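You operate a simulated robot arm through the tools that you are given. There is no shell and no other tool. Be economical: measure what you need, move in short steps, check, and stop when the job is done.

Carry out the task below with a simulated robot arm. There is one attempt and no reset: what you move stays moved.

TASK
Punch the papers, staple them and lay them in the grey tray.
Fine: one stroke of each machine, none empty.

It is judged by the outcome, as a careful person would: the job done as asked, and still so three seconds after it is handed in. It fails if anything else is knocked over, pushed out of place, dropped, spilled or broken.

THE ROBOT
A 7-joint arm with a two-finger parallel gripper, fixed in place. Base frame: the origin is at the foot of the arm, x ahead of it, y to its left, z up. Lengths are in mm, angles in rad, forces in N, time in s.
Its first joint turns from -1.152 to 1.152 rad. Payload 1.57 kg.
Tool frame: the origin (TCP) lies between the finger pads and is the grasp point; the fingertips stand 30 mm ahead of it; z points along the fingers, y is the line along which they close. The gripper opens to 110 mm. The fingers are 24 mm wide and 12 mm thick; the gripper's body (48 by 112 mm) begins 78 mm behind the TCP.
Orientation is told as [roll, pitch, yaw] about the base's x, y, z axes, in that order, counted from this pose: with the fingers straight down and closing along the base's y, the tool's x points along the base's -x, its y along +y and its z along -z.

THE INTERFACE
- The arm moves only by the tool apply_moves. Its arguments are lists of equal length, an entry for each row: "offset": the shift along the base's x, y, z in mm, a list of three; "rotation": the turn, a rotation vector about the base's x, y, z in rad, a list of three; "claw": the finger opening in mm, from 0 to 110. In form: {"offset": [[x, y, z], ...], "rotation": [[rx, ry, rz], ...], "claw": [claw, ...]}. A call has 1 to 8 rows; each row shifts and turns the commanded pose from where the row before left it. A row lasts 0.2 s, in which the tool goes at most 50 mm and 0.15 rad; a call with a longer step from one row to the next is refused whole, and so is a gripper value outside its range. A pose out of reach is approached as far as the arm can. The call stops where the force on the tool passes 40 N (or 10 N more than at its start, if that is more) or the arm is blocked; 0.2 s more then pass. The fingers move at their own pace (about 108 mm/s each) and stop on an object; they squeeze with about 27 N. The grip force told is the motor's: it shows also when the fingers shut on nothing. Time passes only in rows, and 0.2 s behind the last, so rows that do not move let the fingers close. It gives the time, the measured TCP pose, the force on the tool (base axes), the opening and the grip force at its end, in the units of the frame above (readings bear some noise).
- Cameras (640 x 400 px; columns grow to the right, rows downward): "scene" is fixed at [154.9, -385.8, 1404.8]; the picture's right is [0.85, -0.52, 0.00], its down [-0.30, -0.49, -0.82] and it looks along [0.43, 0.70, -0.57] (base axes); focal length 311 px, centre (320, 200). "wrist" rides on the gripper at [-36, 0, -80] in the tool frame; the picture's right is [0.00, -1.00, 0.00], its down [0.97, 0.00, -0.24] and it looks along [0.24, 0.00, 0.97] (tool axes); focal length 218 px, centre (320, 200).
- camera(camera): a new picture of that camera. No time passes.
- pixel_to_xyz(camera, pixels): there is no depth. For up to 12 entries [column, row, z] of the newest picture of that camera ("zoom" is the newest enlarged one), the place [x, y] in the base frame at which the ray of that pixel passes the height z, good to about 2 mm. No time passes.
- close_up(camera, box): a new picture of the part [left, top, right, bottom] of that camera's present view, enlarged. No time passes.
- sign_off(): hands the job in; it is judged then, once.

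Work in short steps. Measure before you move; look again where a grasp or a placing could have gone wrong, and mend it. You have 80 turns and 34 pictures in all, those below and enlarged ones among them. Open the gripper and draw the arm clear of the work before you hand the job in, unless the task says otherwise; then end with one line.

The tools are called after "Call:" as a command line: name --argument value ..., lists and objects as JSON in quotes. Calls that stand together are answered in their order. apply_moves: Moves the arm, as the interface text tells. Its arguments: {"type":"object","properties":{"offset":{"type":"array","items":{"type":"array","items":{"type":"number"}}},"rotation":{"type":"array","items":{"type":"array","items":{"type":"number"}}},"claw":{"type":"array","items":{"type":"number"}}},"required":["offset","rotation","claw"]} The other tools are called the same way: camera (camera) takes a picture; pixel_to_xyz (camera, pixels) gives the place at which the rays of pixels pass given heights; close_up (camera, box) takes an enlarged picture of a part of a camera's view; sign_off () hands the job in.

At the start:

```text
clock: 0.0
tcp_pos: [300.5, 203.1, 1080.2]
ee_rot: [0.0, -0.001, 0.0]
force: [0.3, 0.0, 0.3]
finger_gap: 110.0
grasp_force: 0.0
```

scene: 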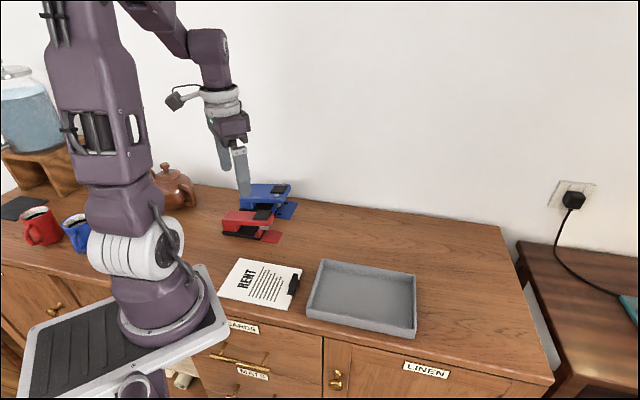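
wrist: 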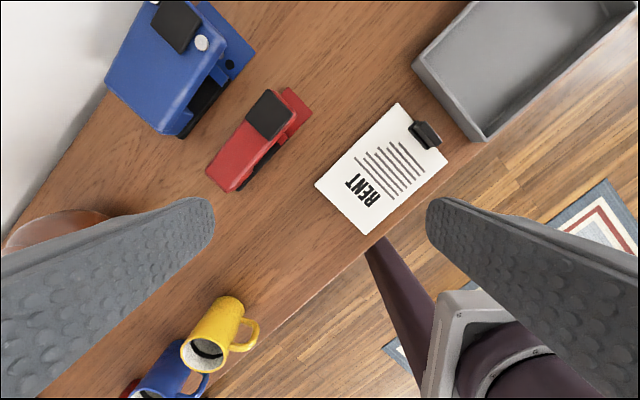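

I start with enlarged views of the machines and papers.

Call:
close_up --camera "scene" --box '[200, 170, 320, 245]'

Call:
close_up --camera "wrist" --box '[90, 0, 330, 200]'

Call:
close_up --camera "scene" --box '[200, 240, 430, 345]'

```text
5.33 times, centred on (260, 208) of scene
```

zoom: 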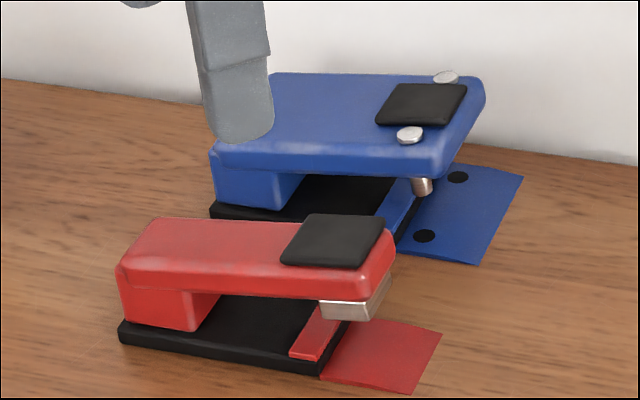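

```text
2.00 times, centred on (210, 100) of wrist
```

zoom: 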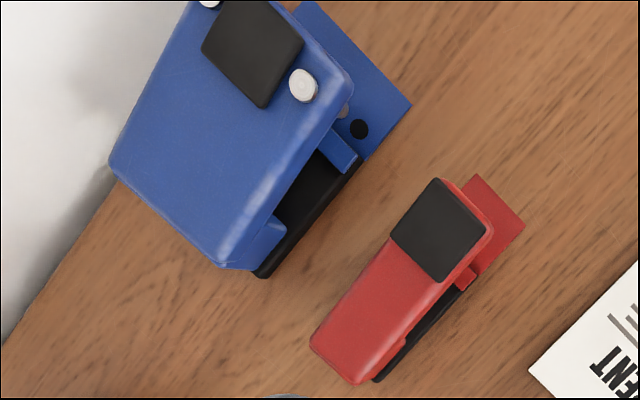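

```text
2.78 times, centred on (315, 292) of scene
```

zoom: 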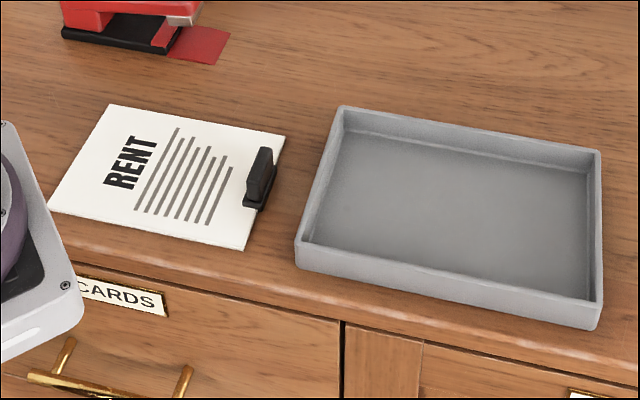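

Red (narrow, single staple head) is the stapler, blue (two pins) is the punch. Measuring the papers, tray, and machines.

Call:
pixel_to_xyz --camera "zoom" --pixels '[[110, 104, 618], [284, 136, 618], [245, 249, 618], [48, 210, 618], [258, 200, 618], [262, 150, 640], [343, 107, 650], [600, 150, 650], [600, 305, 650], [297, 240, 650], [298, 265, 616], [597, 328, 616]]'

Call:
pixel_to_xyz --camera "scene" --pixels '[[222.1, 234.7, 616], [260.4, 240.3, 616], [276.5, 243.9, 617], [282.9, 232.8, 617], [265.6, 229.6, 617], [262.8, 215, 670], [262.8, 215, 690], [239.4, 211, 616], [273.7, 217, 617], [289, 219.8, 617], [298, 203.5, 617], [279.5, 190, 700]]'

Call:
pixel_to_xyz --camera "wrist" --pixels '[[269, 115, 670], [269, 115, 690], [269, 115, 650], [177, 26, 690], [177, 26, 710], [177, 26, 670], [312, 110, 617], [286, 87, 617], [241, 190, 616], [179, 137, 616], [254, 52, 617], [213, 30, 617]]'

```text
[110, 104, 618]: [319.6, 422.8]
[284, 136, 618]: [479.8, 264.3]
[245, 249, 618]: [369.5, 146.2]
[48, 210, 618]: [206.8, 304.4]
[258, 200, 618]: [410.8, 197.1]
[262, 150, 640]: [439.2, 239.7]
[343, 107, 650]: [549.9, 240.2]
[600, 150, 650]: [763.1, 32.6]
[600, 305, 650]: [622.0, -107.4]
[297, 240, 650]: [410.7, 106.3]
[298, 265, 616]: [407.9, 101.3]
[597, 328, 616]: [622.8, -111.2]
```

```text
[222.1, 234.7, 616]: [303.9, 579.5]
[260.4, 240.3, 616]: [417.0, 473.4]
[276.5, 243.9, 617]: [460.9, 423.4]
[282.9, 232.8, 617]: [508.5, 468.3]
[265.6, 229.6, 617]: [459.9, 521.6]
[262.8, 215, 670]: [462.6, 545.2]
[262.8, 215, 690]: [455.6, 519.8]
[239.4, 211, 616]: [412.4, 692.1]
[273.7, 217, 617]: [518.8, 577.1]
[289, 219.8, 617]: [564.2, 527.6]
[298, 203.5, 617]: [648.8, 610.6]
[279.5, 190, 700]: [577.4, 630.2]
```

```text
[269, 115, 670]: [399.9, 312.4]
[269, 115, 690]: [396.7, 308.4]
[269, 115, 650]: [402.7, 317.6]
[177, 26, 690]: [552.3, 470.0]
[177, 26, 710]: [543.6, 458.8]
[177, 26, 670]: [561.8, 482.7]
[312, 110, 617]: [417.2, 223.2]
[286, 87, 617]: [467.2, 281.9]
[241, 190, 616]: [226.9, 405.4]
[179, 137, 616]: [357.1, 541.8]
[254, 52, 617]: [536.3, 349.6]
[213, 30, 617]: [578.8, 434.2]
```

The two cameras disagree at z=616 (red pad at y≈310 by wrist, ≈530 by scene). The rays would agree at a higher surface (~800+). I shift the arm sideways, well up, to triangulate the true height.

Call:
apply_moves --offset '[[0, -40, 0], [0, -40, 0], [0, -40, 0], [0, -30, 0], [0, 0, 0]]' --rotation '[[0, 0, 0], [0, 0, 0], [0, 0, 0], [0, 0, 0], [0, 0, 0]]' --claw '[110, 110, 110, 110, 110]'

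Call:
camera --camera "wrist"

Call:
camera --camera "scene"

```text
clock: 1.2
tcp_pos: [302.4, 53.2, 1079.7]
ee_rot: [0.0, -0.001, 0.002]
force: [0.7, 0.5, 0.1]
finger_gap: 110.2
grasp_force: 0.2
```

```text
28 pictures are left
```

wrist: 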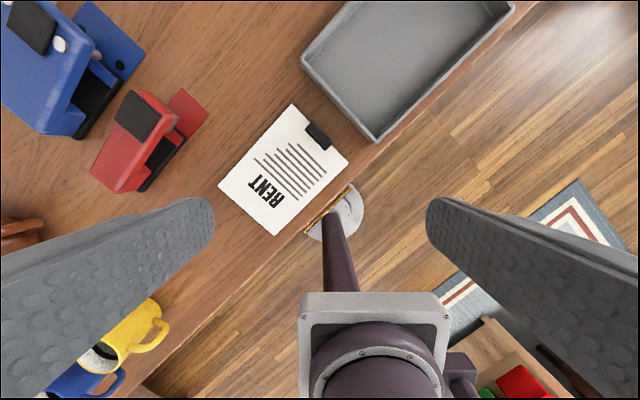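

```text
27 pictures are left
```

scene: 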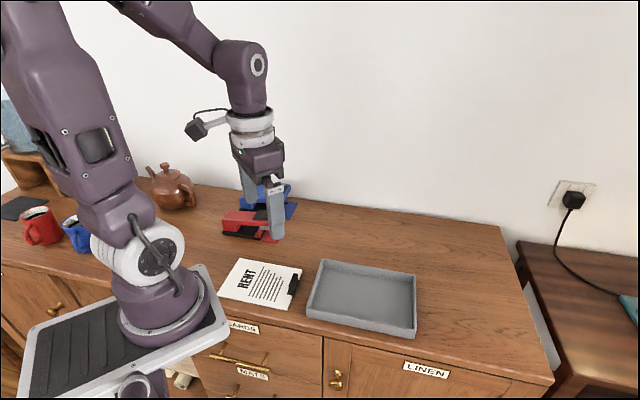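

Parallax gives the surface at z≈828 (paper corner moved 107 px for 150 mm), not 616, and the red pad at ≈892. The told height is off, so I use the measured one and measure again.

Call:
pixel_to_xyz --camera "wrist" --pixels '[[291, 104, 828], [348, 161, 828], [276, 236, 828], [219, 184, 828], [317, 135, 835], [317, 135, 850], [373, 142, 827], [373, 142, 850], [515, 4, 850], [303, 58, 850], [138, 115, 892], [34, 26, 900]]'

Call:
close_up --camera "wrist" --box '[0, 0, 240, 200]'

Call:
pixel_to_xyz --camera "scene" --pixels '[[222.1, 234.7, 827], [260.4, 240.3, 827], [276.5, 243.9, 827], [282.9, 232.8, 827], [265.6, 229.6, 827], [262.8, 215, 892], [239.4, 211, 827], [273.7, 217, 827], [289, 219.8, 827], [298, 203.5, 827], [279.5, 190, 900], [279.5, 190, 910]]'

Call:
close_up --camera "scene" --box '[200, 240, 430, 345]'

```text
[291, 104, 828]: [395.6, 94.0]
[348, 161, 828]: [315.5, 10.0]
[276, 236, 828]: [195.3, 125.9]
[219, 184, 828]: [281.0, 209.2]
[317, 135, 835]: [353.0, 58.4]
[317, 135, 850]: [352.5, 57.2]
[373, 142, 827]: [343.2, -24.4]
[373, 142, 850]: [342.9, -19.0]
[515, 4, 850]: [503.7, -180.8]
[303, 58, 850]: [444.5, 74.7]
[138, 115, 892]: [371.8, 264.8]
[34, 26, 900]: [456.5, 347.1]
```

```text
2.00 times, centred on (120, 100) of wrist
```

zoom: 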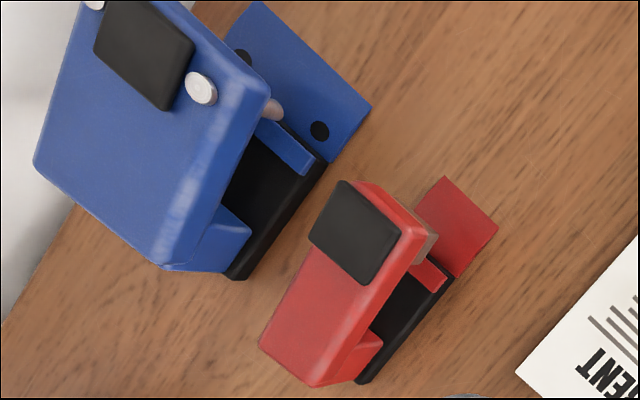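

```text
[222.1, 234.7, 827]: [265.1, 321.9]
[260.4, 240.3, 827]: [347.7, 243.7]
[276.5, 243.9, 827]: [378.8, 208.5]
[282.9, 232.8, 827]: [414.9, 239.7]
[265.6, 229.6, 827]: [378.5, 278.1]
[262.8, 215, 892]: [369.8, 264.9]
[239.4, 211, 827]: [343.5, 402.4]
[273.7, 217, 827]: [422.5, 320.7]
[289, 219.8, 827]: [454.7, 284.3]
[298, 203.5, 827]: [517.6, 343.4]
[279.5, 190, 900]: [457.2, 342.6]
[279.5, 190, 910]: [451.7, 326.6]
```

```text
2.78 times, centred on (315, 292) of scene
```

zoom: 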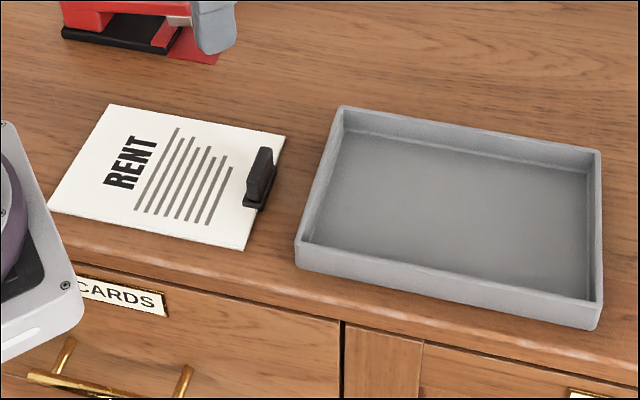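

Both cameras now agree (red pad (371,265,892), blue pad (457,345,900)). I look closely at the clip and, in profile, at both machine mouths.

Call:
close_up --camera "wrist" --box '[210, 90, 370, 190]'

Call:
apply_moves --offset '[[0, -40, 0], [0, -40, 0], [0, -20, 0], [0, 0, 0]]' --rotation '[[0, 0, 0], [0, 0, 0], [0, 0, 0], [0, 0, 0]]' --claw '[110, 110, 110, 110]'

Call:
close_up --camera "scene" --box '[216, 202, 288, 247]'

Call:
close_up --camera "scene" --box '[232, 177, 304, 222]'

Call:
close_up --camera "scene" --box '[272, 262, 320, 292]'

```text
4.00 times, centred on (290, 140) of wrist
```

zoom: 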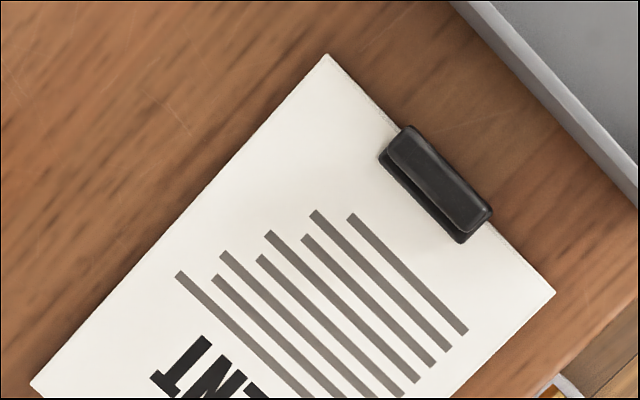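

```text
clock: 2.2
tcp_pos: [300.2, -46.3, 1080.3]
ee_rot: [-0.001, -0.001, 0.0]
force: [-0.1, -0.3, 0.3]
finger_gap: 109.8
grasp_force: 0.1
```

```text
8.89 times, centred on (252, 224) of scene
```

zoom: 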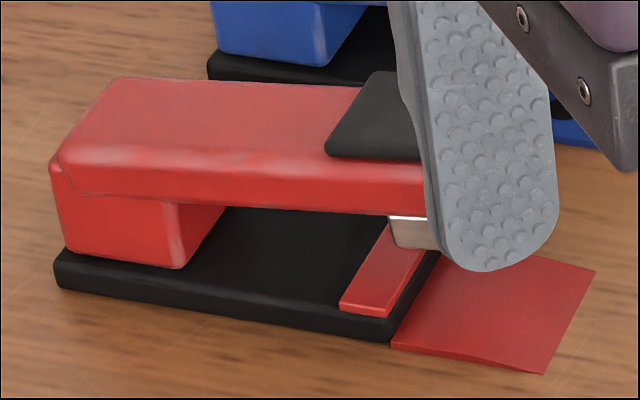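

```text
8.89 times, centred on (268, 200) of scene
```

zoom: 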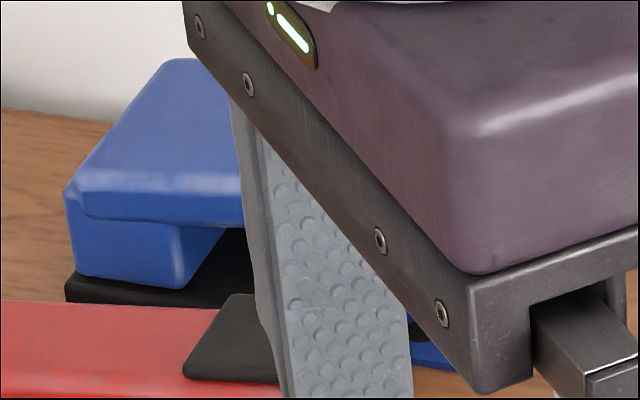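

```text
13.33 times, centred on (296, 277) of scene
```

zoom: 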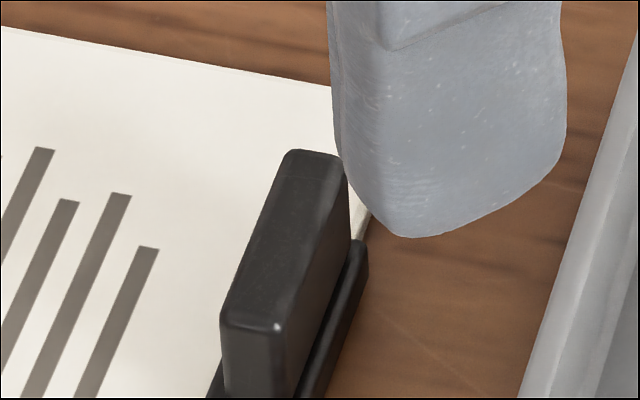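

I measure the clip top from the scene, and turn the gripper 45° so it closes across the clip's fin.

Call:
pixel_to_xyz --camera "scene" --pixels '[[293.4, 280, 850], [293.4, 280, 855], [293.4, 280, 860], [293.4, 280, 845]]'

Call:
apply_moves --offset '[[9, 17, -20], [9, 17, -20], [9, 17, -20], [9, 17, -20], [8, 17, -20], [8, 17, -10], [0, 0, 0]]' --rotation '[[0, 0, 0.131], [0, 0, 0.131], [0, 0, 0.131], [0, 0, 0.131], [0, 0, 0.131], [0, 0, 0.131], [0, 0, 0]]' --claw '[50, 50, 50, 50, 50, 50, 50]'

Call:
camera --camera "wrist"

```text
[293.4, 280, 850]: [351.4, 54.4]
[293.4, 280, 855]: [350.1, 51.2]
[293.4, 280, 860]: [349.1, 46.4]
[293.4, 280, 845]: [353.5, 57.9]
```

```text
clock: 3.8
tcp_pos: [353.2, 55.1, 967.4]
ee_rot: [0.001, -0.002, 0.787]
force: [0.6, 0.7, -0.7]
finger_gap: 50.0
grasp_force: 0.0
```

```text
20 pictures are left
```

wrist: 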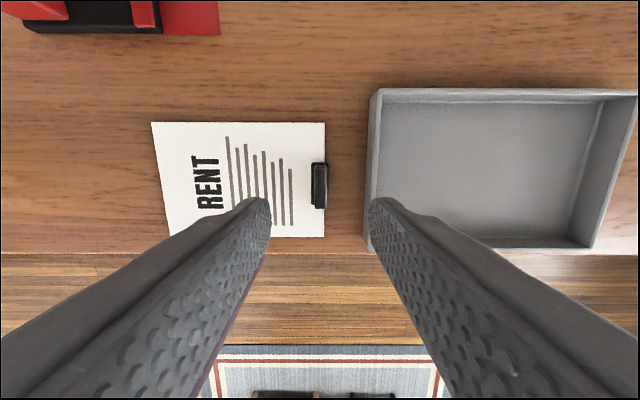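

The clip fin is centred at column 319 between the fingers, aligned. I descend with a 40 mm opening.

Call:
apply_moves --offset '[[0, 0, -25], [0, 0, -25], [0, 0, -20], [0, 0, -15], [0, 0, -8], [0, 0, -5], [0, 0, 0]]' --rotation '[[0, 0, 0], [0, 0, 0], [0, 0, 0], [0, 0, 0], [0, 0, 0], [0, 0, 0], [0, 0, 0]]' --claw '[40, 40, 40, 40, 40, 40, 40]'

Call:
close_up --camera "scene" --box '[200, 175, 340, 315]'

```text
clock: 5.4
tcp_pos: [352.3, 56.1, 871.2]
ee_rot: [0.0, 0.0, 0.786]
force: [-0.1, 0.8, 0.3]
finger_gap: 40.0
grasp_force: 0.1
```

```text
2.86 times, centred on (270, 245) of scene
```

zoom: 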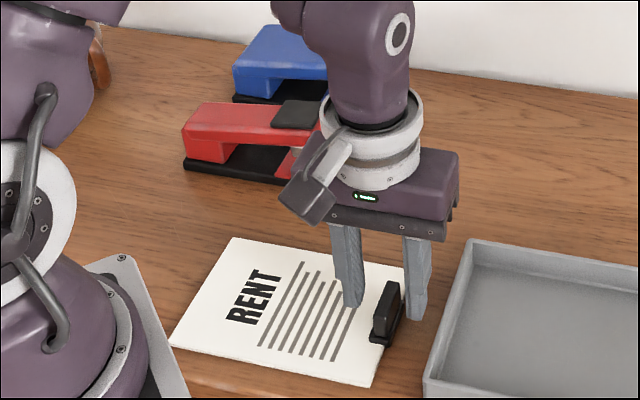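

Fingers straddle the clip (tips ≈(355,305) and (415,318), clip ≈(386,312)). Lower 5 mm more and close.

Call:
apply_moves --offset '[[0, 0, -4], [0, 0, 0], [0, 0, 0], [0, 0, 0]]' --rotation '[[0, 0, 0], [0, 0, 0], [0, 0, 0], [0, 0, 0]]' --claw '[40, 0, 0, 0]'

```text
clock: 6.4
tcp_pos: [351.3, 56.1, 866.6]
ee_rot: [0.0, 0.001, 0.786]
force: [0.5, -1.8, 2.2]
finger_gap: 11.1
grasp_force: 27.1
```

The clip is held (11 mm). Geometry: along the machines' axis u=(x−y)/√2 the die plates span u≈72–120, with the pins and nose directly above u≈88 and a stop at u≈72. So papers lie on the plate, head edge against the stop. I lift and look.

Call:
apply_moves --offset '[[0, 0, 15], [0, 0, 25], [0, 0, 40], [18, -18, 0], [18, -18, 0], [15, -15, 0], [0, 0, 0]]' --rotation '[[0, 0, 0], [0, 0, 0], [0, 0, 0], [0, 0, 0], [0, 0, 0], [0, 0, 0], [0, 0, 0]]' --claw '[0, 0, 0, 0, 0, 0, 0]'

Call:
camera --camera "scene"

```text
clock: 8.0
tcp_pos: [402.3, 6.0, 945.3]
ee_rot: [-0.001, 0.001, 0.785]
force: [-0.6, 0.2, -0.5]
finger_gap: 11.3
grasp_force: 27.2
```

```text
18 pictures are left
```

scene: 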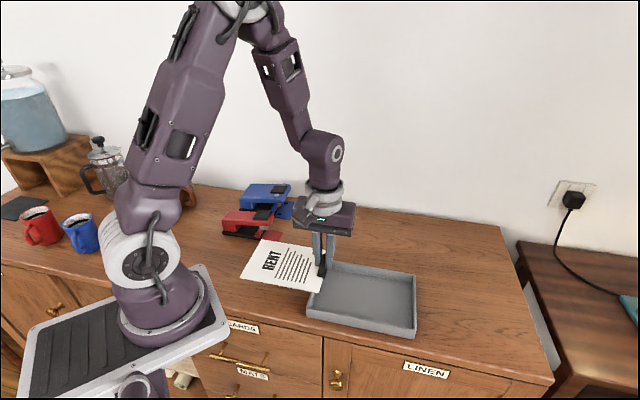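

Papers are held rigid and level. While the view is clear I take one close profile of the machines.

Call:
close_up --camera "scene" --box '[216, 182, 304, 242]'

```text
6.67 times, centred on (260, 212) of scene
```

zoom: 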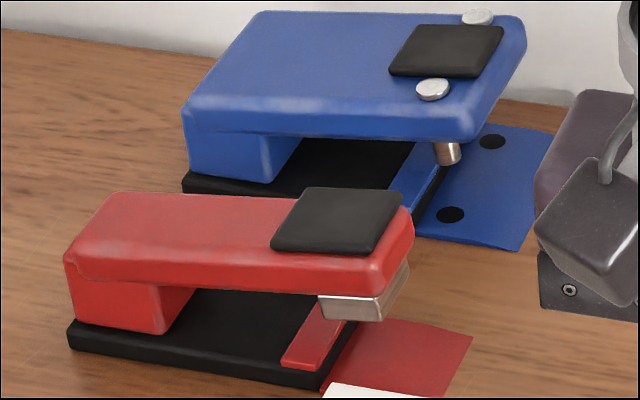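

Call:
pixel_to_xyz --camera "zoom" --pixels '[[492, 141, 829], [450, 215, 829], [418, 237, 828], [516, 250, 828], [556, 132, 828], [320, 388, 827], [473, 336, 828], [390, 321, 828], [345, 322, 838], [322, 370, 838]]'

Call:
apply_moves --offset '[[25, 25, 0], [34, 34, 0], [34, 34, 0], [34, 34, 0], [34, 34, 0], [25, 25, 0], [15.5, 15.5, 0], [0, 0, 0]]' --rotation '[[0, 0, 0], [0, 0, 0], [0, 0, 0], [0, 0, 0], [0, 0, 0], [0, 0, 0], [0, 0, 0], [0, 0, 0]]' --claw '[0, 0, 0, 0, 0, 0, 0, 0]'

Call:
camera --camera "wrist"

```text
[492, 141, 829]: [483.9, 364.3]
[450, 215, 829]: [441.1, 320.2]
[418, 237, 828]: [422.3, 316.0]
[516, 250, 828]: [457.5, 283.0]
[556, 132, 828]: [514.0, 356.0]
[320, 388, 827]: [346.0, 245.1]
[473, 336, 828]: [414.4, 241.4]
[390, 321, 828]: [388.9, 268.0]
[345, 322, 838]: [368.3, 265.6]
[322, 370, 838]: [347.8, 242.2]
```

```text
clock: 9.8
tcp_pos: [604.3, 207.4, 948.7]
ee_rot: [0.001, 0.0, 0.785]
force: [-0.2, 0.5, -1.6]
finger_gap: 10.9
grasp_force: 26.9
```

```text
16 pictures are left
```

wrist: 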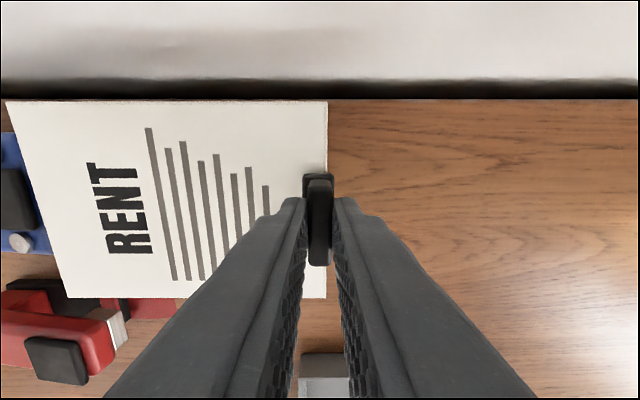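

Dots are at u≈85, centre v≈569; the papers' centre is now at v≈568. The papers hover just in front of the punch (head u≈122) with wall clearance ~30 mm. Lower to just above plate height.

Call:
apply_moves --offset '[[0, 0, -20], [0, 0, -25], [0, 0, -20], [0, 0, -10], [0, 0, 0]]' --rotation '[[0, 0, 0], [0, 0, 0], [0, 0, 0], [0, 0, 0], [0, 0, 0]]' --claw '[0, 0, 0, 0, 0]'

Call:
close_up --camera "scene" --box '[236, 177, 332, 237]'

```text
clock: 11.0
tcp_pos: [604.4, 206.4, 872.4]
ee_rot: [-0.001, -0.001, 0.786]
force: [-0.6, 0.1, -0.1]
finger_gap: 11.2
grasp_force: 26.9
```

```text
6.67 times, centred on (284, 207) of scene
```

zoom: 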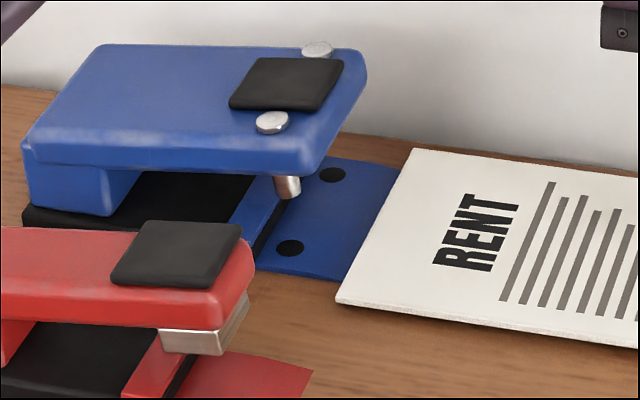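

Call:
pixel_to_xyz --camera "zoom" --pixels '[[337, 302, 833], [413, 150, 834], [290, 248, 829], [332, 175, 829], [255, 268, 829], [284, 200, 829], [356, 280, 828]]'

```text
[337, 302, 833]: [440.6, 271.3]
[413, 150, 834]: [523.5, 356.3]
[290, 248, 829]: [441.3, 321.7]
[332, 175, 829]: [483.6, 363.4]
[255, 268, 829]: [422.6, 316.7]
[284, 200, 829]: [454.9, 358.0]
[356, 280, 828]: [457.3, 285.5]
```

Head edge at u≈119, centre v≈563; dots centre v≈569, base front u≈72–75. I shift +6 in v, lower 1.5 mm, and slide in 40 mm slowly.

Call:
apply_moves --offset '[[4.2, 4.2, 0], [0, 0, -1.5], [-7, 7, 0], [-7, 7, 0], [-7, 7, 0], [-4.2, 4.2, 0], [-3, 3, 0], [0, 0, 0]]' --rotation '[[0, 0, 0], [0, 0, 0], [0, 0, 0], [0, 0, 0], [0, 0, 0], [0, 0, 0], [0, 0, 0], [0, 0, 0]]' --claw '[0, 0, 0, 0, 0, 0, 0, 0]'

Call:
close_up --camera "scene" --box '[236, 177, 332, 237]'

```text
clock: 12.8
tcp_pos: [581.2, 239.2, 870.9]
ee_rot: [-0.001, 0.0, 0.786]
force: [0.0, -0.1, -0.1]
finger_gap: 11.4
grasp_force: 26.8
```

```text
6.67 times, centred on (284, 207) of scene
```

zoom: 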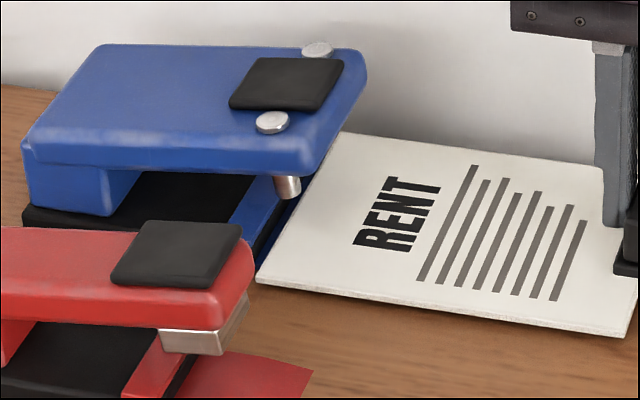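

A small strip of plate is still visible before the base (paper head u≈79). Advance 4 mm in small steps watching force.

Call:
apply_moves --offset '[[-1.4, 1.4, 0], [-1.4, 1.4, 0], [0, 0, 0], [0, 0, -1.5], [0, 0, 0]]' --rotation '[[0, 0, 0], [0, 0, 0], [0, 0, 0], [0, 0, 0], [0, 0, 0]]' --claw '[0, 0, 0, 0, 0]'

Call:
close_up --camera "scene" --box '[256, 192, 304, 222]'

```text
clock: 14.0
tcp_pos: [579.1, 240.1, 870.9]
ee_rot: [0.0, 0.0, 0.786]
force: [0.4, -0.2, 0.2]
finger_gap: 11.2
grasp_force: 27.3
```

```text
13.33 times, centred on (280, 207) of scene
```

zoom: 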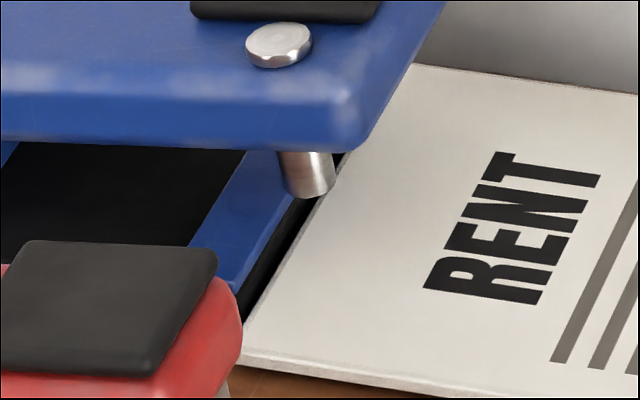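

Edge is about 2 mm from the base front, dot ~8 mm inside the edge. Nudge 2 mm more and settle down onto the plate.

Call:
apply_moves --offset '[[-0.8, 0.8, 0], [-0.8, 0.8, 0], [0, 0, -1], [0, 0, -1], [0, 0, 0]]' --rotation '[[0, 0, 0], [0, 0, 0], [0, 0, 0], [0, 0, 0], [0, 0, 0]]' --claw '[0, 0, 0, 0, 0]'

```text
clock: 15.2
tcp_pos: [578.2, 244.0, 868.6]
ee_rot: [-0.001, 0.0, 0.784]
force: [6.3, -5.8, 4.3]
finger_gap: 11.2
grasp_force: 26.6
```

Contact with the stop (≈8.6 N back) and the plate (4 N). Back off 0.7 mm to relieve, open, and rise.

Call:
apply_moves --offset '[[0.5, -0.5, 0], [0, 0, 0], [0, 0, 0], [0, 0, 20], [0, 0, 35], [0, 0, 40], [0, 0, 0]]' --rotation '[[0, 0, 0], [0, 0, 0], [0, 0, 0], [0, 0, 0], [0, 0, 0], [0, 0, 0], [0, 0, 0]]' --claw '[0, 40, 40, 40, 40, 40, 40]'

Call:
close_up --camera "scene" --box '[236, 177, 332, 237]'

```text
clock: 16.8
tcp_pos: [576.8, 242.8, 962.1]
ee_rot: [0.0, -0.001, 0.786]
force: [-0.2, -0.5, 0.0]
finger_gap: 40.0
grasp_force: 0.1
```

```text
6.67 times, centred on (284, 207) of scene
```

zoom: 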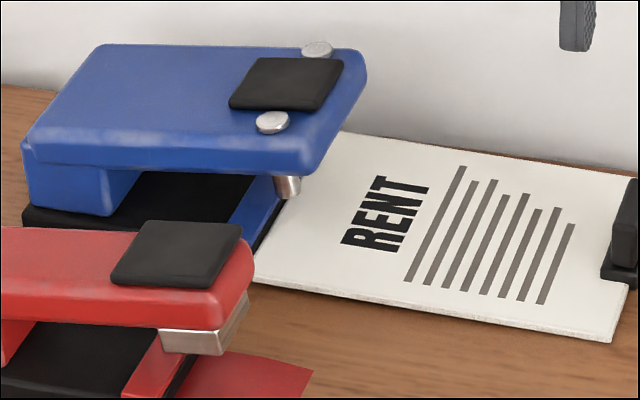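

Papers lie on the plate against the stop, machine unmoved. Close the fingers and go above the punch pad at (456,345).

Call:
apply_moves --offset '[[0, 0, 5], [-30.2, 25.5, 0], [-30.2, 25.5, 0], [-30.2, 25.5, 0], [-30.2, 25.5, 0], [0, 0, 0]]' --rotation '[[0, 0, 0], [0, 0, 0], [0, 0, 0], [0, 0, 0], [0, 0, 0], [0, 0, 0]]' --claw '[0, 0, 0, 0, 0, 0]'

Call:
camera --camera "wrist"

```text
clock: 18.2
tcp_pos: [456.2, 344.9, 969.4]
ee_rot: [-0.001, 0.001, 0.786]
force: [-0.3, 0.2, 0.2]
finger_gap: 0.1
grasp_force: 21.4
```

```text
11 pictures are left
```

wrist: 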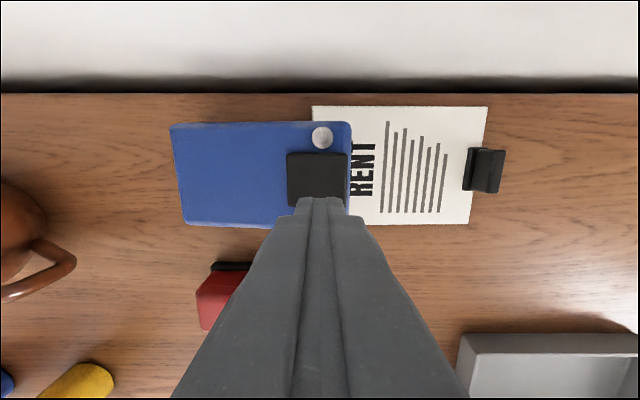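

Wrist view shows the pad centre at row ~180, i.e. ~13 mm farther in v than the tool; shift by (9,9) and lower toward the pad.

Call:
apply_moves --offset '[[4.5, 4.5, 0], [4.5, 4.5, 0], [0, 0, -15], [0, 0, -10], [0, 0, 0]]' --rotation '[[0, 0, 0], [0, 0, 0], [0, 0, 0], [0, 0, 0], [0, 0, 0]]' --claw '[0, 0, 0, 0, 0]'

Call:
close_up --camera "scene" --box '[236, 167, 332, 227]'

```text
clock: 19.4
tcp_pos: [465.4, 351.8, 943.9]
ee_rot: [0.0, -0.001, 0.787]
force: [-0.5, -1.0, 0.7]
finger_gap: 0.0
grasp_force: 21.7
```

```text
6.67 times, centred on (284, 197) of scene
```

zoom: 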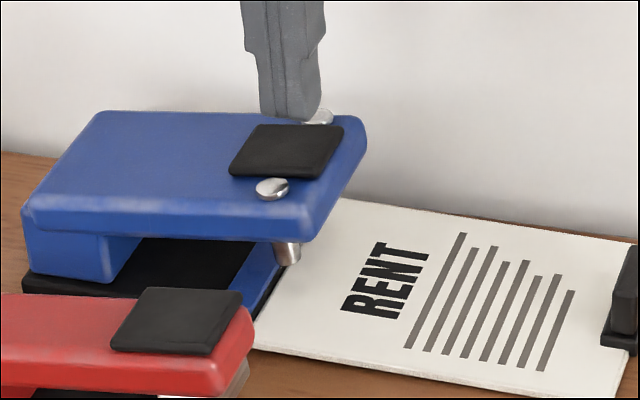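

The tip will meet the pad centre at z≈896. Press down in one continuous stroke.

Call:
apply_moves --offset '[[0, 0, -8], [0, 0, -6], [0, 0, -4], [0, 0, -4], [0, 0, -4], [0, 0, -4], [0, 0, -4], [0, 0, -4]]' --rotation '[[0, 0, 0], [0, 0, 0], [0, 0, 0], [0, 0, 0], [0, 0, 0], [0, 0, 0], [0, 0, 0], [0, 0, 0]]' --claw '[0, 0, 0, 0, 0, 0, 0, 0]'

```text
clock: 21.2
tcp_pos: [465.4, 353.5, 905.2]
ee_rot: [-0.001, -0.001, 0.784]
force: [6.1, -5.0, 6.3]
finger_gap: 0.1
grasp_force: 21.0
```

Spring resistance about 6 N after ~20 mm travel; continue to bottom.

Call:
apply_moves --offset '[[0, 0, -3], [0, 0, -3], [0, 0, -3], [0, 0, -3], [0, 0, -3], [0, 0, -3], [0, 0, -3], [0, 0, -3]]' --rotation '[[0, 0, 0], [0, 0, 0], [0, 0, 0], [0, 0, 0], [0, 0, 0], [0, 0, 0], [0, 0, 0], [0, 0, 0]]' --claw '[0, 0, 0, 0, 0, 0, 0, 0]'

```text
clock: 21.9
tcp_pos: [465.2, 354.2, 902.3]
ee_rot: [-0.001, -0.003, 0.787]
force: [-6.1, -7.2, 19.6]
finger_gap: 0.0
grasp_force: 21.5
stopped in row 3: the force on the tool passed its limit (the readings are from after the stop); the commanded pose is now the measured one
```

Force limit hit at tip z≈872. I check whether the pins are through.

Call:
close_up --camera "scene" --box '[236, 177, 332, 237]'

```text
6.67 times, centred on (284, 207) of scene
```

zoom: 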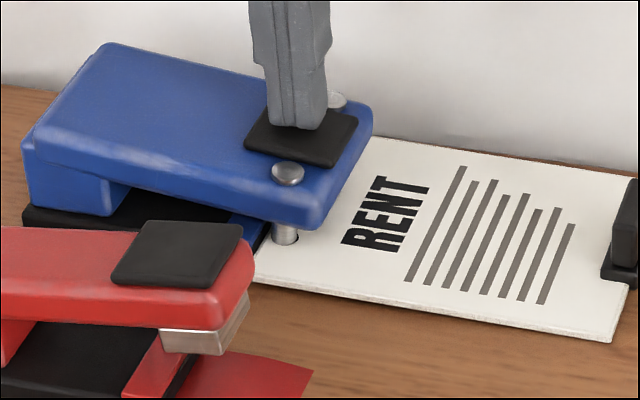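

The pin is into the paper with a hole edge visible: bottomed. Raise off the pad.

Call:
apply_moves --offset '[[0, 0, 8], [0, 0, 12], [0, 0, 20], [0, 0, 25], [0, 0, 10], [0, 0, 0]]' --rotation '[[0, 0, 0], [0, 0, 0], [0, 0, 0], [0, 0, 0], [0, 0, 0], [0, 0, 0]]' --claw '[0, 0, 0, 0, 0, 0]'

Call:
close_up --camera "scene" --box '[236, 177, 332, 237]'

```text
clock: 23.3
tcp_pos: [466.3, 354.3, 975.1]
ee_rot: [-0.001, -0.001, 0.786]
force: [-0.3, 1.1, 0.1]
finger_gap: 0.0
grasp_force: 21.7
```

```text
6.67 times, centred on (284, 207) of scene
```

zoom: 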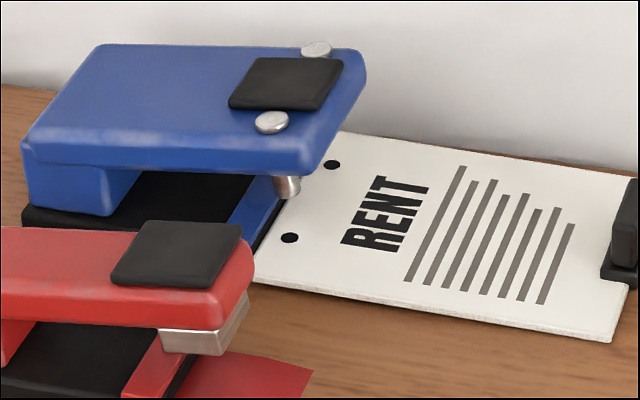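

Two clean holes. Return over the clip, open 40, and descend.

Call:
apply_moves --offset '[[27.7, -27.7, 0], [27.7, -27.7, 0], [27.7, -27.7, 0], [27.7, -27.7, 0], [0, 0, -40], [0, 0, -35], [0, 0, -15], [0, 0, 0]]' --rotation '[[0, 0, 0], [0, 0, 0], [0, 0, 0], [0, 0, 0], [0, 0, 0], [0, 0, 0], [0, 0, 0], [0, 0, 0]]' --claw '[40, 40, 40, 40, 40, 40, 40, 40]'

```text
clock: 25.1
tcp_pos: [575.1, 244.4, 886.0]
ee_rot: [-0.002, -0.003, 0.787]
force: [0.3, 1.3, -0.3]
finger_gap: 39.7
grasp_force: 0.2
```

Call:
apply_moves --offset '[[1.5, -1, -10], [0, 0, -8], [0, 0, 0], [0, 0, 0], [0, 0, 0], [0, 0, 0]]' --rotation '[[0, 0, 0], [0, 0, 0], [0, 0, 0], [0, 0, 0], [0, 0, 0], [0, 0, 0]]' --claw '[40, 40, 40, 0, 0, 0]'

```text
clock: 26.5
tcp_pos: [577.6, 242.8, 868.2]
ee_rot: [-0.003, -0.003, 0.786]
force: [0.7, 0.3, 1.4]
finger_gap: 11.3
grasp_force: 27.1
```

Gripped. Lift slightly, slide straight out, raise, and traverse to in front of the stapler.

Call:
apply_moves --offset '[[0, 0, 2.5], [16.2, -16.2, 0], [16.2, -16.2, 0], [0, 0, 25], [-23.7, -23.7, 0], [-23.7, -23.7, 0], [-23.7, -23.7, 0], [-23.7, -23.7, 0]]' --rotation '[[0, 0, 0], [0, 0, 0], [0, 0, 0], [0, 0, 0], [0, 0, 0], [0, 0, 0], [0, 0, 0], [0, 0, 0]]' --claw '[0, 0, 0, 0, 0, 0, 0, 0]'

Call:
apply_moves --offset '[[0, 0, -12], [0, 0, -10], [0, 0, 0]]' --rotation '[[0, 0, 0], [0, 0, 0], [0, 0, 0]]' --claw '[0, 0, 0]'

Call:
close_up --camera "scene" --box '[216, 192, 328, 262]'

```text
clock: 28.3
tcp_pos: [515.9, 114.3, 893.2]
ee_rot: [-0.002, -0.005, 0.783]
force: [0.7, -0.2, -0.2]
finger_gap: 11.2
grasp_force: 27.0
```

```text
clock: 29.1
tcp_pos: [514.6, 115.1, 871.1]
ee_rot: [-0.003, -0.002, 0.783]
force: [-1.0, 0.6, 0.4]
finger_gap: 11.1
grasp_force: 27.4
```

```text
5.71 times, centred on (272, 227) of scene
```

zoom: 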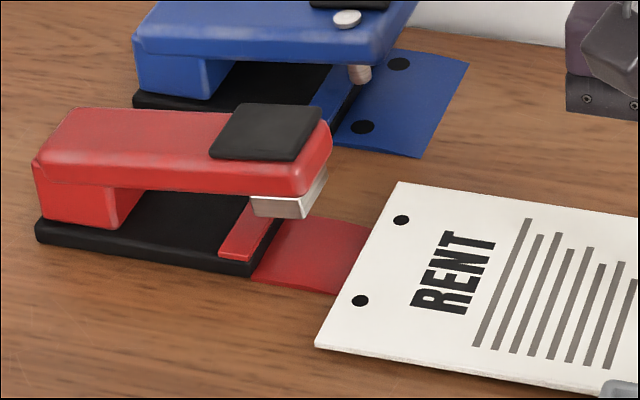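

Call:
pixel_to_xyz --camera "zoom" --pixels '[[315, 347, 832], [398, 182, 833], [252, 280, 828], [360, 300, 832], [400, 220, 832], [305, 217, 855], [328, 170, 855], [252, 212, 855], [372, 227, 828]]'

```text
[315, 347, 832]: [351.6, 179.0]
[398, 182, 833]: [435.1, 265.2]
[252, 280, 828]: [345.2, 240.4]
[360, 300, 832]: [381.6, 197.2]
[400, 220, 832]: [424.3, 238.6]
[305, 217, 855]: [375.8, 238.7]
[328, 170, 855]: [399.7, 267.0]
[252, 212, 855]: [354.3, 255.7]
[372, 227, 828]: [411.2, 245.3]
```

Papers' centre v≈437 matches the stapler plate centre ≈439; head u≈121, stop at ≈74. Slide in 43 mm.

Call:
apply_moves --offset '[[1, 1, -1], [-7, 7, 0], [-7, 7, 0], [-7, 7, 0], [-5, 5, 0], [-3, 3, 0], [-1.4, 1.4, 0], [0, 0, 0]]' --rotation '[[0, 0, 0], [0, 0, 0], [0, 0, 0], [0, 0, 0], [0, 0, 0], [0, 0, 0], [0, 0, 0], [0, 0, 0]]' --claw '[0, 0, 0, 0, 0, 0, 0, 0]'

Call:
apply_moves --offset '[[-0.7, 0.7, 0], [-0.7, 0.7, 0], [0, 0, 0]]' --rotation '[[0, 0, 0], [0, 0, 0], [0, 0, 0]]' --claw '[0, 0, 0]'

```text
clock: 30.9
tcp_pos: [487.2, 147.0, 871.3]
ee_rot: [0.0, -0.002, 0.786]
force: [1.1, -0.3, -1.0]
finger_gap: 11.2
grasp_force: 27.1
```

```text
clock: 31.7
tcp_pos: [485.3, 148.6, 871.6]
ee_rot: [0.002, -0.002, 0.784]
force: [-0.9, 0.3, -0.8]
finger_gap: 11.0
grasp_force: 27.0
```

No contact yet (u≈238). Nudge another ~1.5 mm then settle down.

Call:
apply_moves --offset '[[-0.6, 0.6, 0], [-0.5, 0.5, 0], [0, 0, -1.5], [0, 0, -1], [0, 0, 0]]' --rotation '[[0, 0, 0], [0, 0, 0], [0, 0, 0], [0, 0, 0], [0, 0, 0]]' --claw '[0, 0, 0, 0, 0]'

Call:
close_up --camera "scene" --box '[232, 207, 296, 247]'

```text
clock: 32.9
tcp_pos: [484.6, 149.3, 868.5]
ee_rot: [-0.003, -0.003, 0.788]
force: [0.6, -1.4, 1.2]
finger_gap: 11.2
grasp_force: 27.4
```

```text
10.00 times, centred on (264, 227) of scene
```

zoom: 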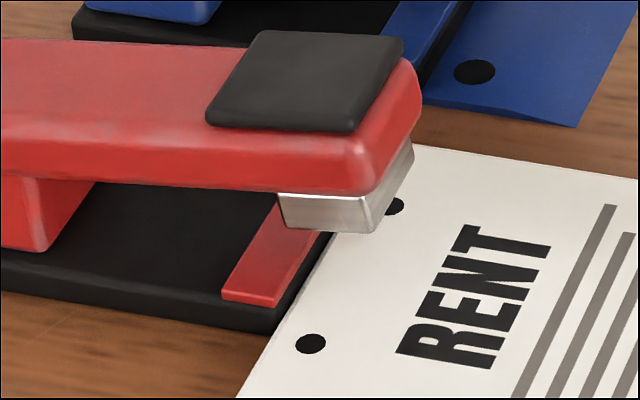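

Papers are seated (light contact), and the nose will land midway between the holes. Release and rise.

Call:
apply_moves --offset '[[0, 0, 0], [0, 0, 0], [0, 0, 20], [0, 0, 40], [0, 0, 45], [0, 0, 0]]' --rotation '[[0, 0, 0], [0, 0, 0], [0, 0, 0], [0, 0, 0], [0, 0, 0], [0, 0, 0]]' --claw '[40, 40, 40, 40, 40, 40]'

```text
clock: 34.3
tcp_pos: [481.5, 149.1, 977.7]
ee_rot: [0.001, -0.002, 0.787]
force: [0.1, 0.3, 0.0]
finger_gap: 40.0
grasp_force: 0.0
```

Call:
apply_moves --offset '[[-27.1, 29.5, 0], [-27.1, 29.5, 0], [-27.1, 29.5, 0], [-27.1, 29.5, 0], [0, 0, 0]]' --rotation '[[0, 0, 0], [0, 0, 0], [0, 0, 0], [0, 0, 0], [0, 0, 0]]' --claw '[0, 0, 0, 0, 0]'

Call:
camera --camera "wrist"

```text
clock: 35.5
tcp_pos: [376.0, 268.0, 977.4]
ee_rot: [-0.001, -0.002, 0.786]
force: [0.8, -0.1, 0.3]
finger_gap: 0.3
grasp_force: 20.9
```

```text
5 pictures are left
```

wrist: 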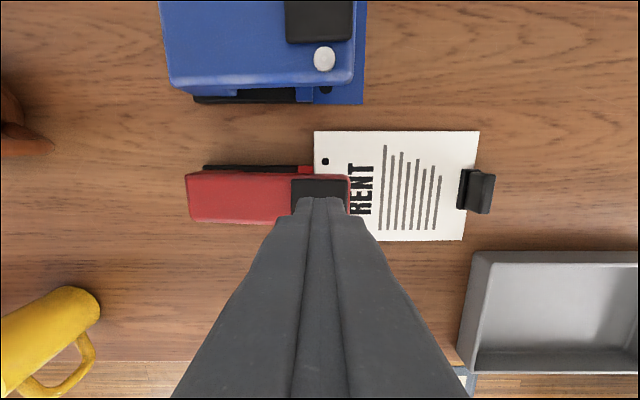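

Tool is over the pad (columns 291–350, rows ~179–216), shift −3 in v. Descend and press in one stroke.

Call:
apply_moves --offset '[[-2, -2, -15], [0, 0, -20], [0, 0, -10], [0, 0, -6], [0, 0, -4], [0, 0, -4], [0, 0, -4], [0, 0, -4]]' --rotation '[[0, 0, 0], [0, 0, 0], [0, 0, 0], [0, 0, 0], [0, 0, 0], [0, 0, 0], [0, 0, 0], [0, 0, 0]]' --claw '[0, 0, 0, 0, 0, 0, 0, 0]'

Call:
apply_moves --offset '[[0, 0, -3], [0, 0, -3], [0, 0, -3], [0, 0, -3], [0, 0, -3], [0, 0, -3], [0, 0, -3], [0, 0, -3]]' --rotation '[[0, 0, 0], [0, 0, 0], [0, 0, 0], [0, 0, 0], [0, 0, 0], [0, 0, 0], [0, 0, 0], [0, 0, 0]]' --claw '[0, 0, 0, 0, 0, 0, 0, 0]'

```text
clock: 37.3
tcp_pos: [375.3, 264.6, 906.5]
ee_rot: [-0.002, -0.002, 0.785]
force: [7.2, -4.8, 6.0]
finger_gap: 0.1
grasp_force: 21.4
```

```text
clock: 38.1
tcp_pos: [373.8, 266.0, 903.2]
ee_rot: [-0.002, -0.005, 0.786]
force: [-4.5, -5.1, 22.1]
finger_gap: 0.0
grasp_force: 21.0
stopped in row 3: the force on the tool passed its limit (the readings are from after the stop); the commanded pose is now the measured one
```

Bottomed the same way as the punch (stop at tip ≈873). Raise and check.

Call:
apply_moves --offset '[[0, 0, 8], [0, 0, 12], [0, 0, 20], [0, 0, 25], [0, 0, 10], [0, 0, 0]]' --rotation '[[0, 0, 0], [0, 0, 0], [0, 0, 0], [0, 0, 0], [0, 0, 0], [0, 0, 0]]' --claw '[0, 0, 0, 0, 0, 0]'

Call:
apply_moves --offset '[[27.7, -29.2, 0], [27.7, -29.2, 0], [27.7, -29.2, 0], [27.7, -29.2, 0], [0, 0, -40], [0, 0, -35], [0, 0, -12], [0, 0, 0]]' --rotation '[[0, 0, 0], [0, 0, 0], [0, 0, 0], [0, 0, 0], [0, 0, 0], [0, 0, 0], [0, 0, 0], [0, 0, 0]]' --claw '[40, 40, 40, 40, 40, 40, 40, 40]'

```text
clock: 39.5
tcp_pos: [374.1, 265.4, 978.1]
ee_rot: [-0.002, -0.005, 0.785]
force: [0.0, 0.0, 0.2]
finger_gap: 0.0
grasp_force: 21.0
```

```text
clock: 41.3
tcp_pos: [484.5, 149.2, 889.4]
ee_rot: [-0.004, -0.006, 0.786]
force: [-0.2, 0.4, -0.3]
finger_gap: 40.0
grasp_force: 0.1
```

Back at the release position (484.5,149.2). Lower and grip the clip, lift slightly, slide out, look.

Call:
apply_moves --offset '[[0, 0, -12], [0, 0, -9], [0, 0, 0], [0, 0, 0], [0, 0, 0], [0, 0, 0]]' --rotation '[[0, 0, 0], [0, 0, 0], [0, 0, 0], [0, 0, 0], [0, 0, 0], [0, 0, 0]]' --claw '[40, 40, 40, 0, 0, 0]'

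Call:
apply_moves --offset '[[0, 0, 2.5], [16.5, -16.5, 0], [16.5, -16.5, 0], [14, -14, 0], [0, 0, 0]]' --rotation '[[0, 0, 0], [0, 0, 0], [0, 0, 0], [0, 0, 0], [0, 0, 0]]' --claw '[0, 0, 0, 0, 0]'

Call:
close_up --camera "scene" --box '[216, 182, 344, 262]'

```text
clock: 42.7
tcp_pos: [483.6, 149.5, 867.3]
ee_rot: [-0.001, -0.005, 0.786]
force: [-0.4, -0.2, 1.3]
finger_gap: 11.2
grasp_force: 27.1
```

```text
clock: 43.9
tcp_pos: [529.9, 102.0, 871.4]
ee_rot: [-0.001, -0.004, 0.784]
force: [-0.2, 0.0, -0.3]
finger_gap: 11.3
grasp_force: 26.8
```

```text
5.00 times, centred on (280, 222) of scene
```

zoom: 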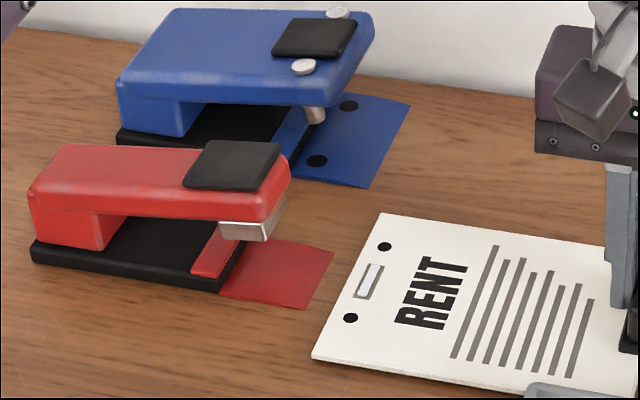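

The staple is in, centred between the two holes; both machines are in place. Lift and carry over the tray (target u≈438, v≈299), then check with the wrist camera.

Call:
apply_moves --offset '[[0, 0, 35], [0, 0, 40], [-1.7, -40, 0], [-1.7, -40, 0], [-1.7, -40, 0], [-1.7, -40, 0], [-1.6, -40, 0], [0, 0, 0]]' --rotation '[[0, 0, 0], [0, 0, 0], [0, 0, 0], [0, 0, 0], [0, 0, 0], [0, 0, 0], [0, 0, 0], [0, 0, 0]]' --claw '[0, 0, 0, 0, 0, 0, 0, 0]'

Call:
camera --camera "wrist"

```text
clock: 45.7
tcp_pos: [524.4, -99.5, 945.3]
ee_rot: [-0.001, -0.005, 0.788]
force: [0.1, 0.1, -1.4]
finger_gap: 11.0
grasp_force: 27.4
```

```text
3 pictures are left
```

wrist: 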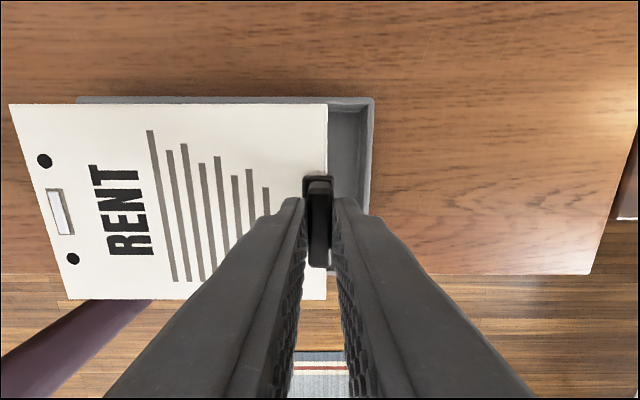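

The tray's far rim (row 97) gives v≈371 and right rim u≈480, so the tray centre is v≈300 — papers are centred (TCP v 300.5). Lower with force watch.

Call:
apply_moves --offset '[[0, 0, -25], [0, 0, -20], [0, 0, -12], [0, 0, -6], [0, 0, 0]]' --rotation '[[0, 0, 0], [0, 0, 0], [0, 0, 0], [0, 0, 0], [0, 0, 0]]' --claw '[0, 0, 0, 0, 0]'

Call:
close_up --camera "scene" --box '[290, 240, 434, 350]'

```text
clock: 46.9
tcp_pos: [523.4, -100.3, 882.8]
ee_rot: [-0.002, -0.004, 0.788]
force: [-0.1, 0.4, -0.8]
finger_gap: 10.8
grasp_force: 26.9
```

```text
3.64 times, centred on (362, 295) of scene
```

zoom: 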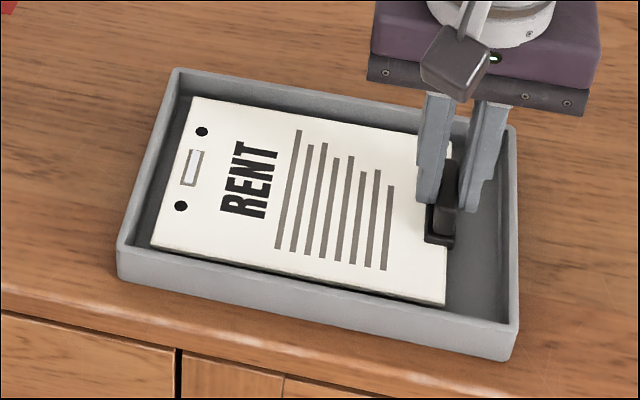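

Papers are inside the walls with clearance all round. Lower slowly to the floor of the tray.

Call:
apply_moves --offset '[[0, 0, -4], [0, 0, -3], [0, 0, -2], [0, 0, -1.5], [0, 0, 0]]' --rotation '[[0, 0, 0], [0, 0, 0], [0, 0, 0], [0, 0, 0], [0, 0, 0]]' --claw '[0, 0, 0, 0, 0]'

```text
clock: 48.1
tcp_pos: [523.9, -98.7, 872.1]
ee_rot: [-0.002, -0.006, 0.786]
force: [-0.6, 0.2, 8.3]
finger_gap: 11.0
grasp_force: 26.9
```

Contact with the floor (8 N). Open to 26 mm and rise, then draw clear.

Call:
apply_moves --offset '[[0, 0, 1], [0, 0, 0], [0, 0, 0], [0, 0, 20], [0, 0, 40], [0, 0, 45], [0, 0, 45], [0, 0, 0]]' --rotation '[[0, 0, 0], [0, 0, 0], [0, 0, 0], [0, 0, 0], [0, 0, 0], [0, 0, 0], [0, 0, 0], [0, 0, 0]]' --claw '[11, 26, 26, 26, 26, 26, 26, 26]'

Call:
apply_moves --offset '[[-20, 40, 10], [-20, 40, 10], [-20, 40, 10], [-20, 40, 10], [0, 0, 0]]' --rotation '[[0, 0, 0], [0, 0, 0], [0, 0, 0], [0, 0, 0], [0, 0, 0]]' --claw '[60, 60, 60, 60, 60]'

Call:
camera --camera "scene"

```text
clock: 49.9
tcp_pos: [522.4, -98.4, 1022.8]
ee_rot: [-0.002, -0.005, 0.788]
force: [0.2, -0.2, -0.1]
finger_gap: 25.9
grasp_force: 0.0
```

```text
clock: 51.1
tcp_pos: [444.9, 59.6, 1064.6]
ee_rot: [-0.003, -0.005, 0.786]
force: [0.4, 0.0, 0.0]
finger_gap: 59.8
grasp_force: 0.0
```

```text
1 pictures are left
```

scene: 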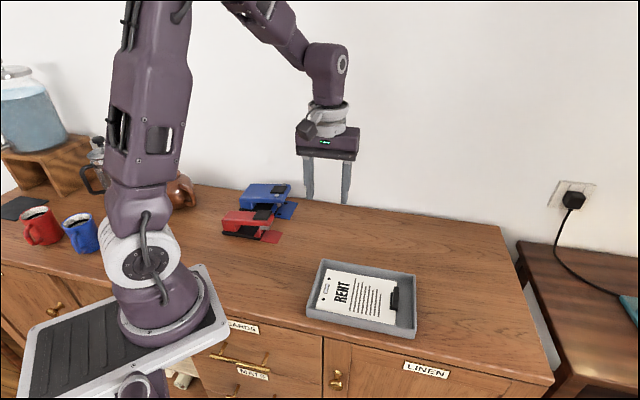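

The papers lie flat in the tray, the machines are unmoved, and the arm is clear with the gripper open. Handing in.

Call:
sign_off

```text
The job is handed in.
```

The papers are punched with two holes, stapled between them and lying flat in the grey tray; each machine made one stroke, with the papers in it.
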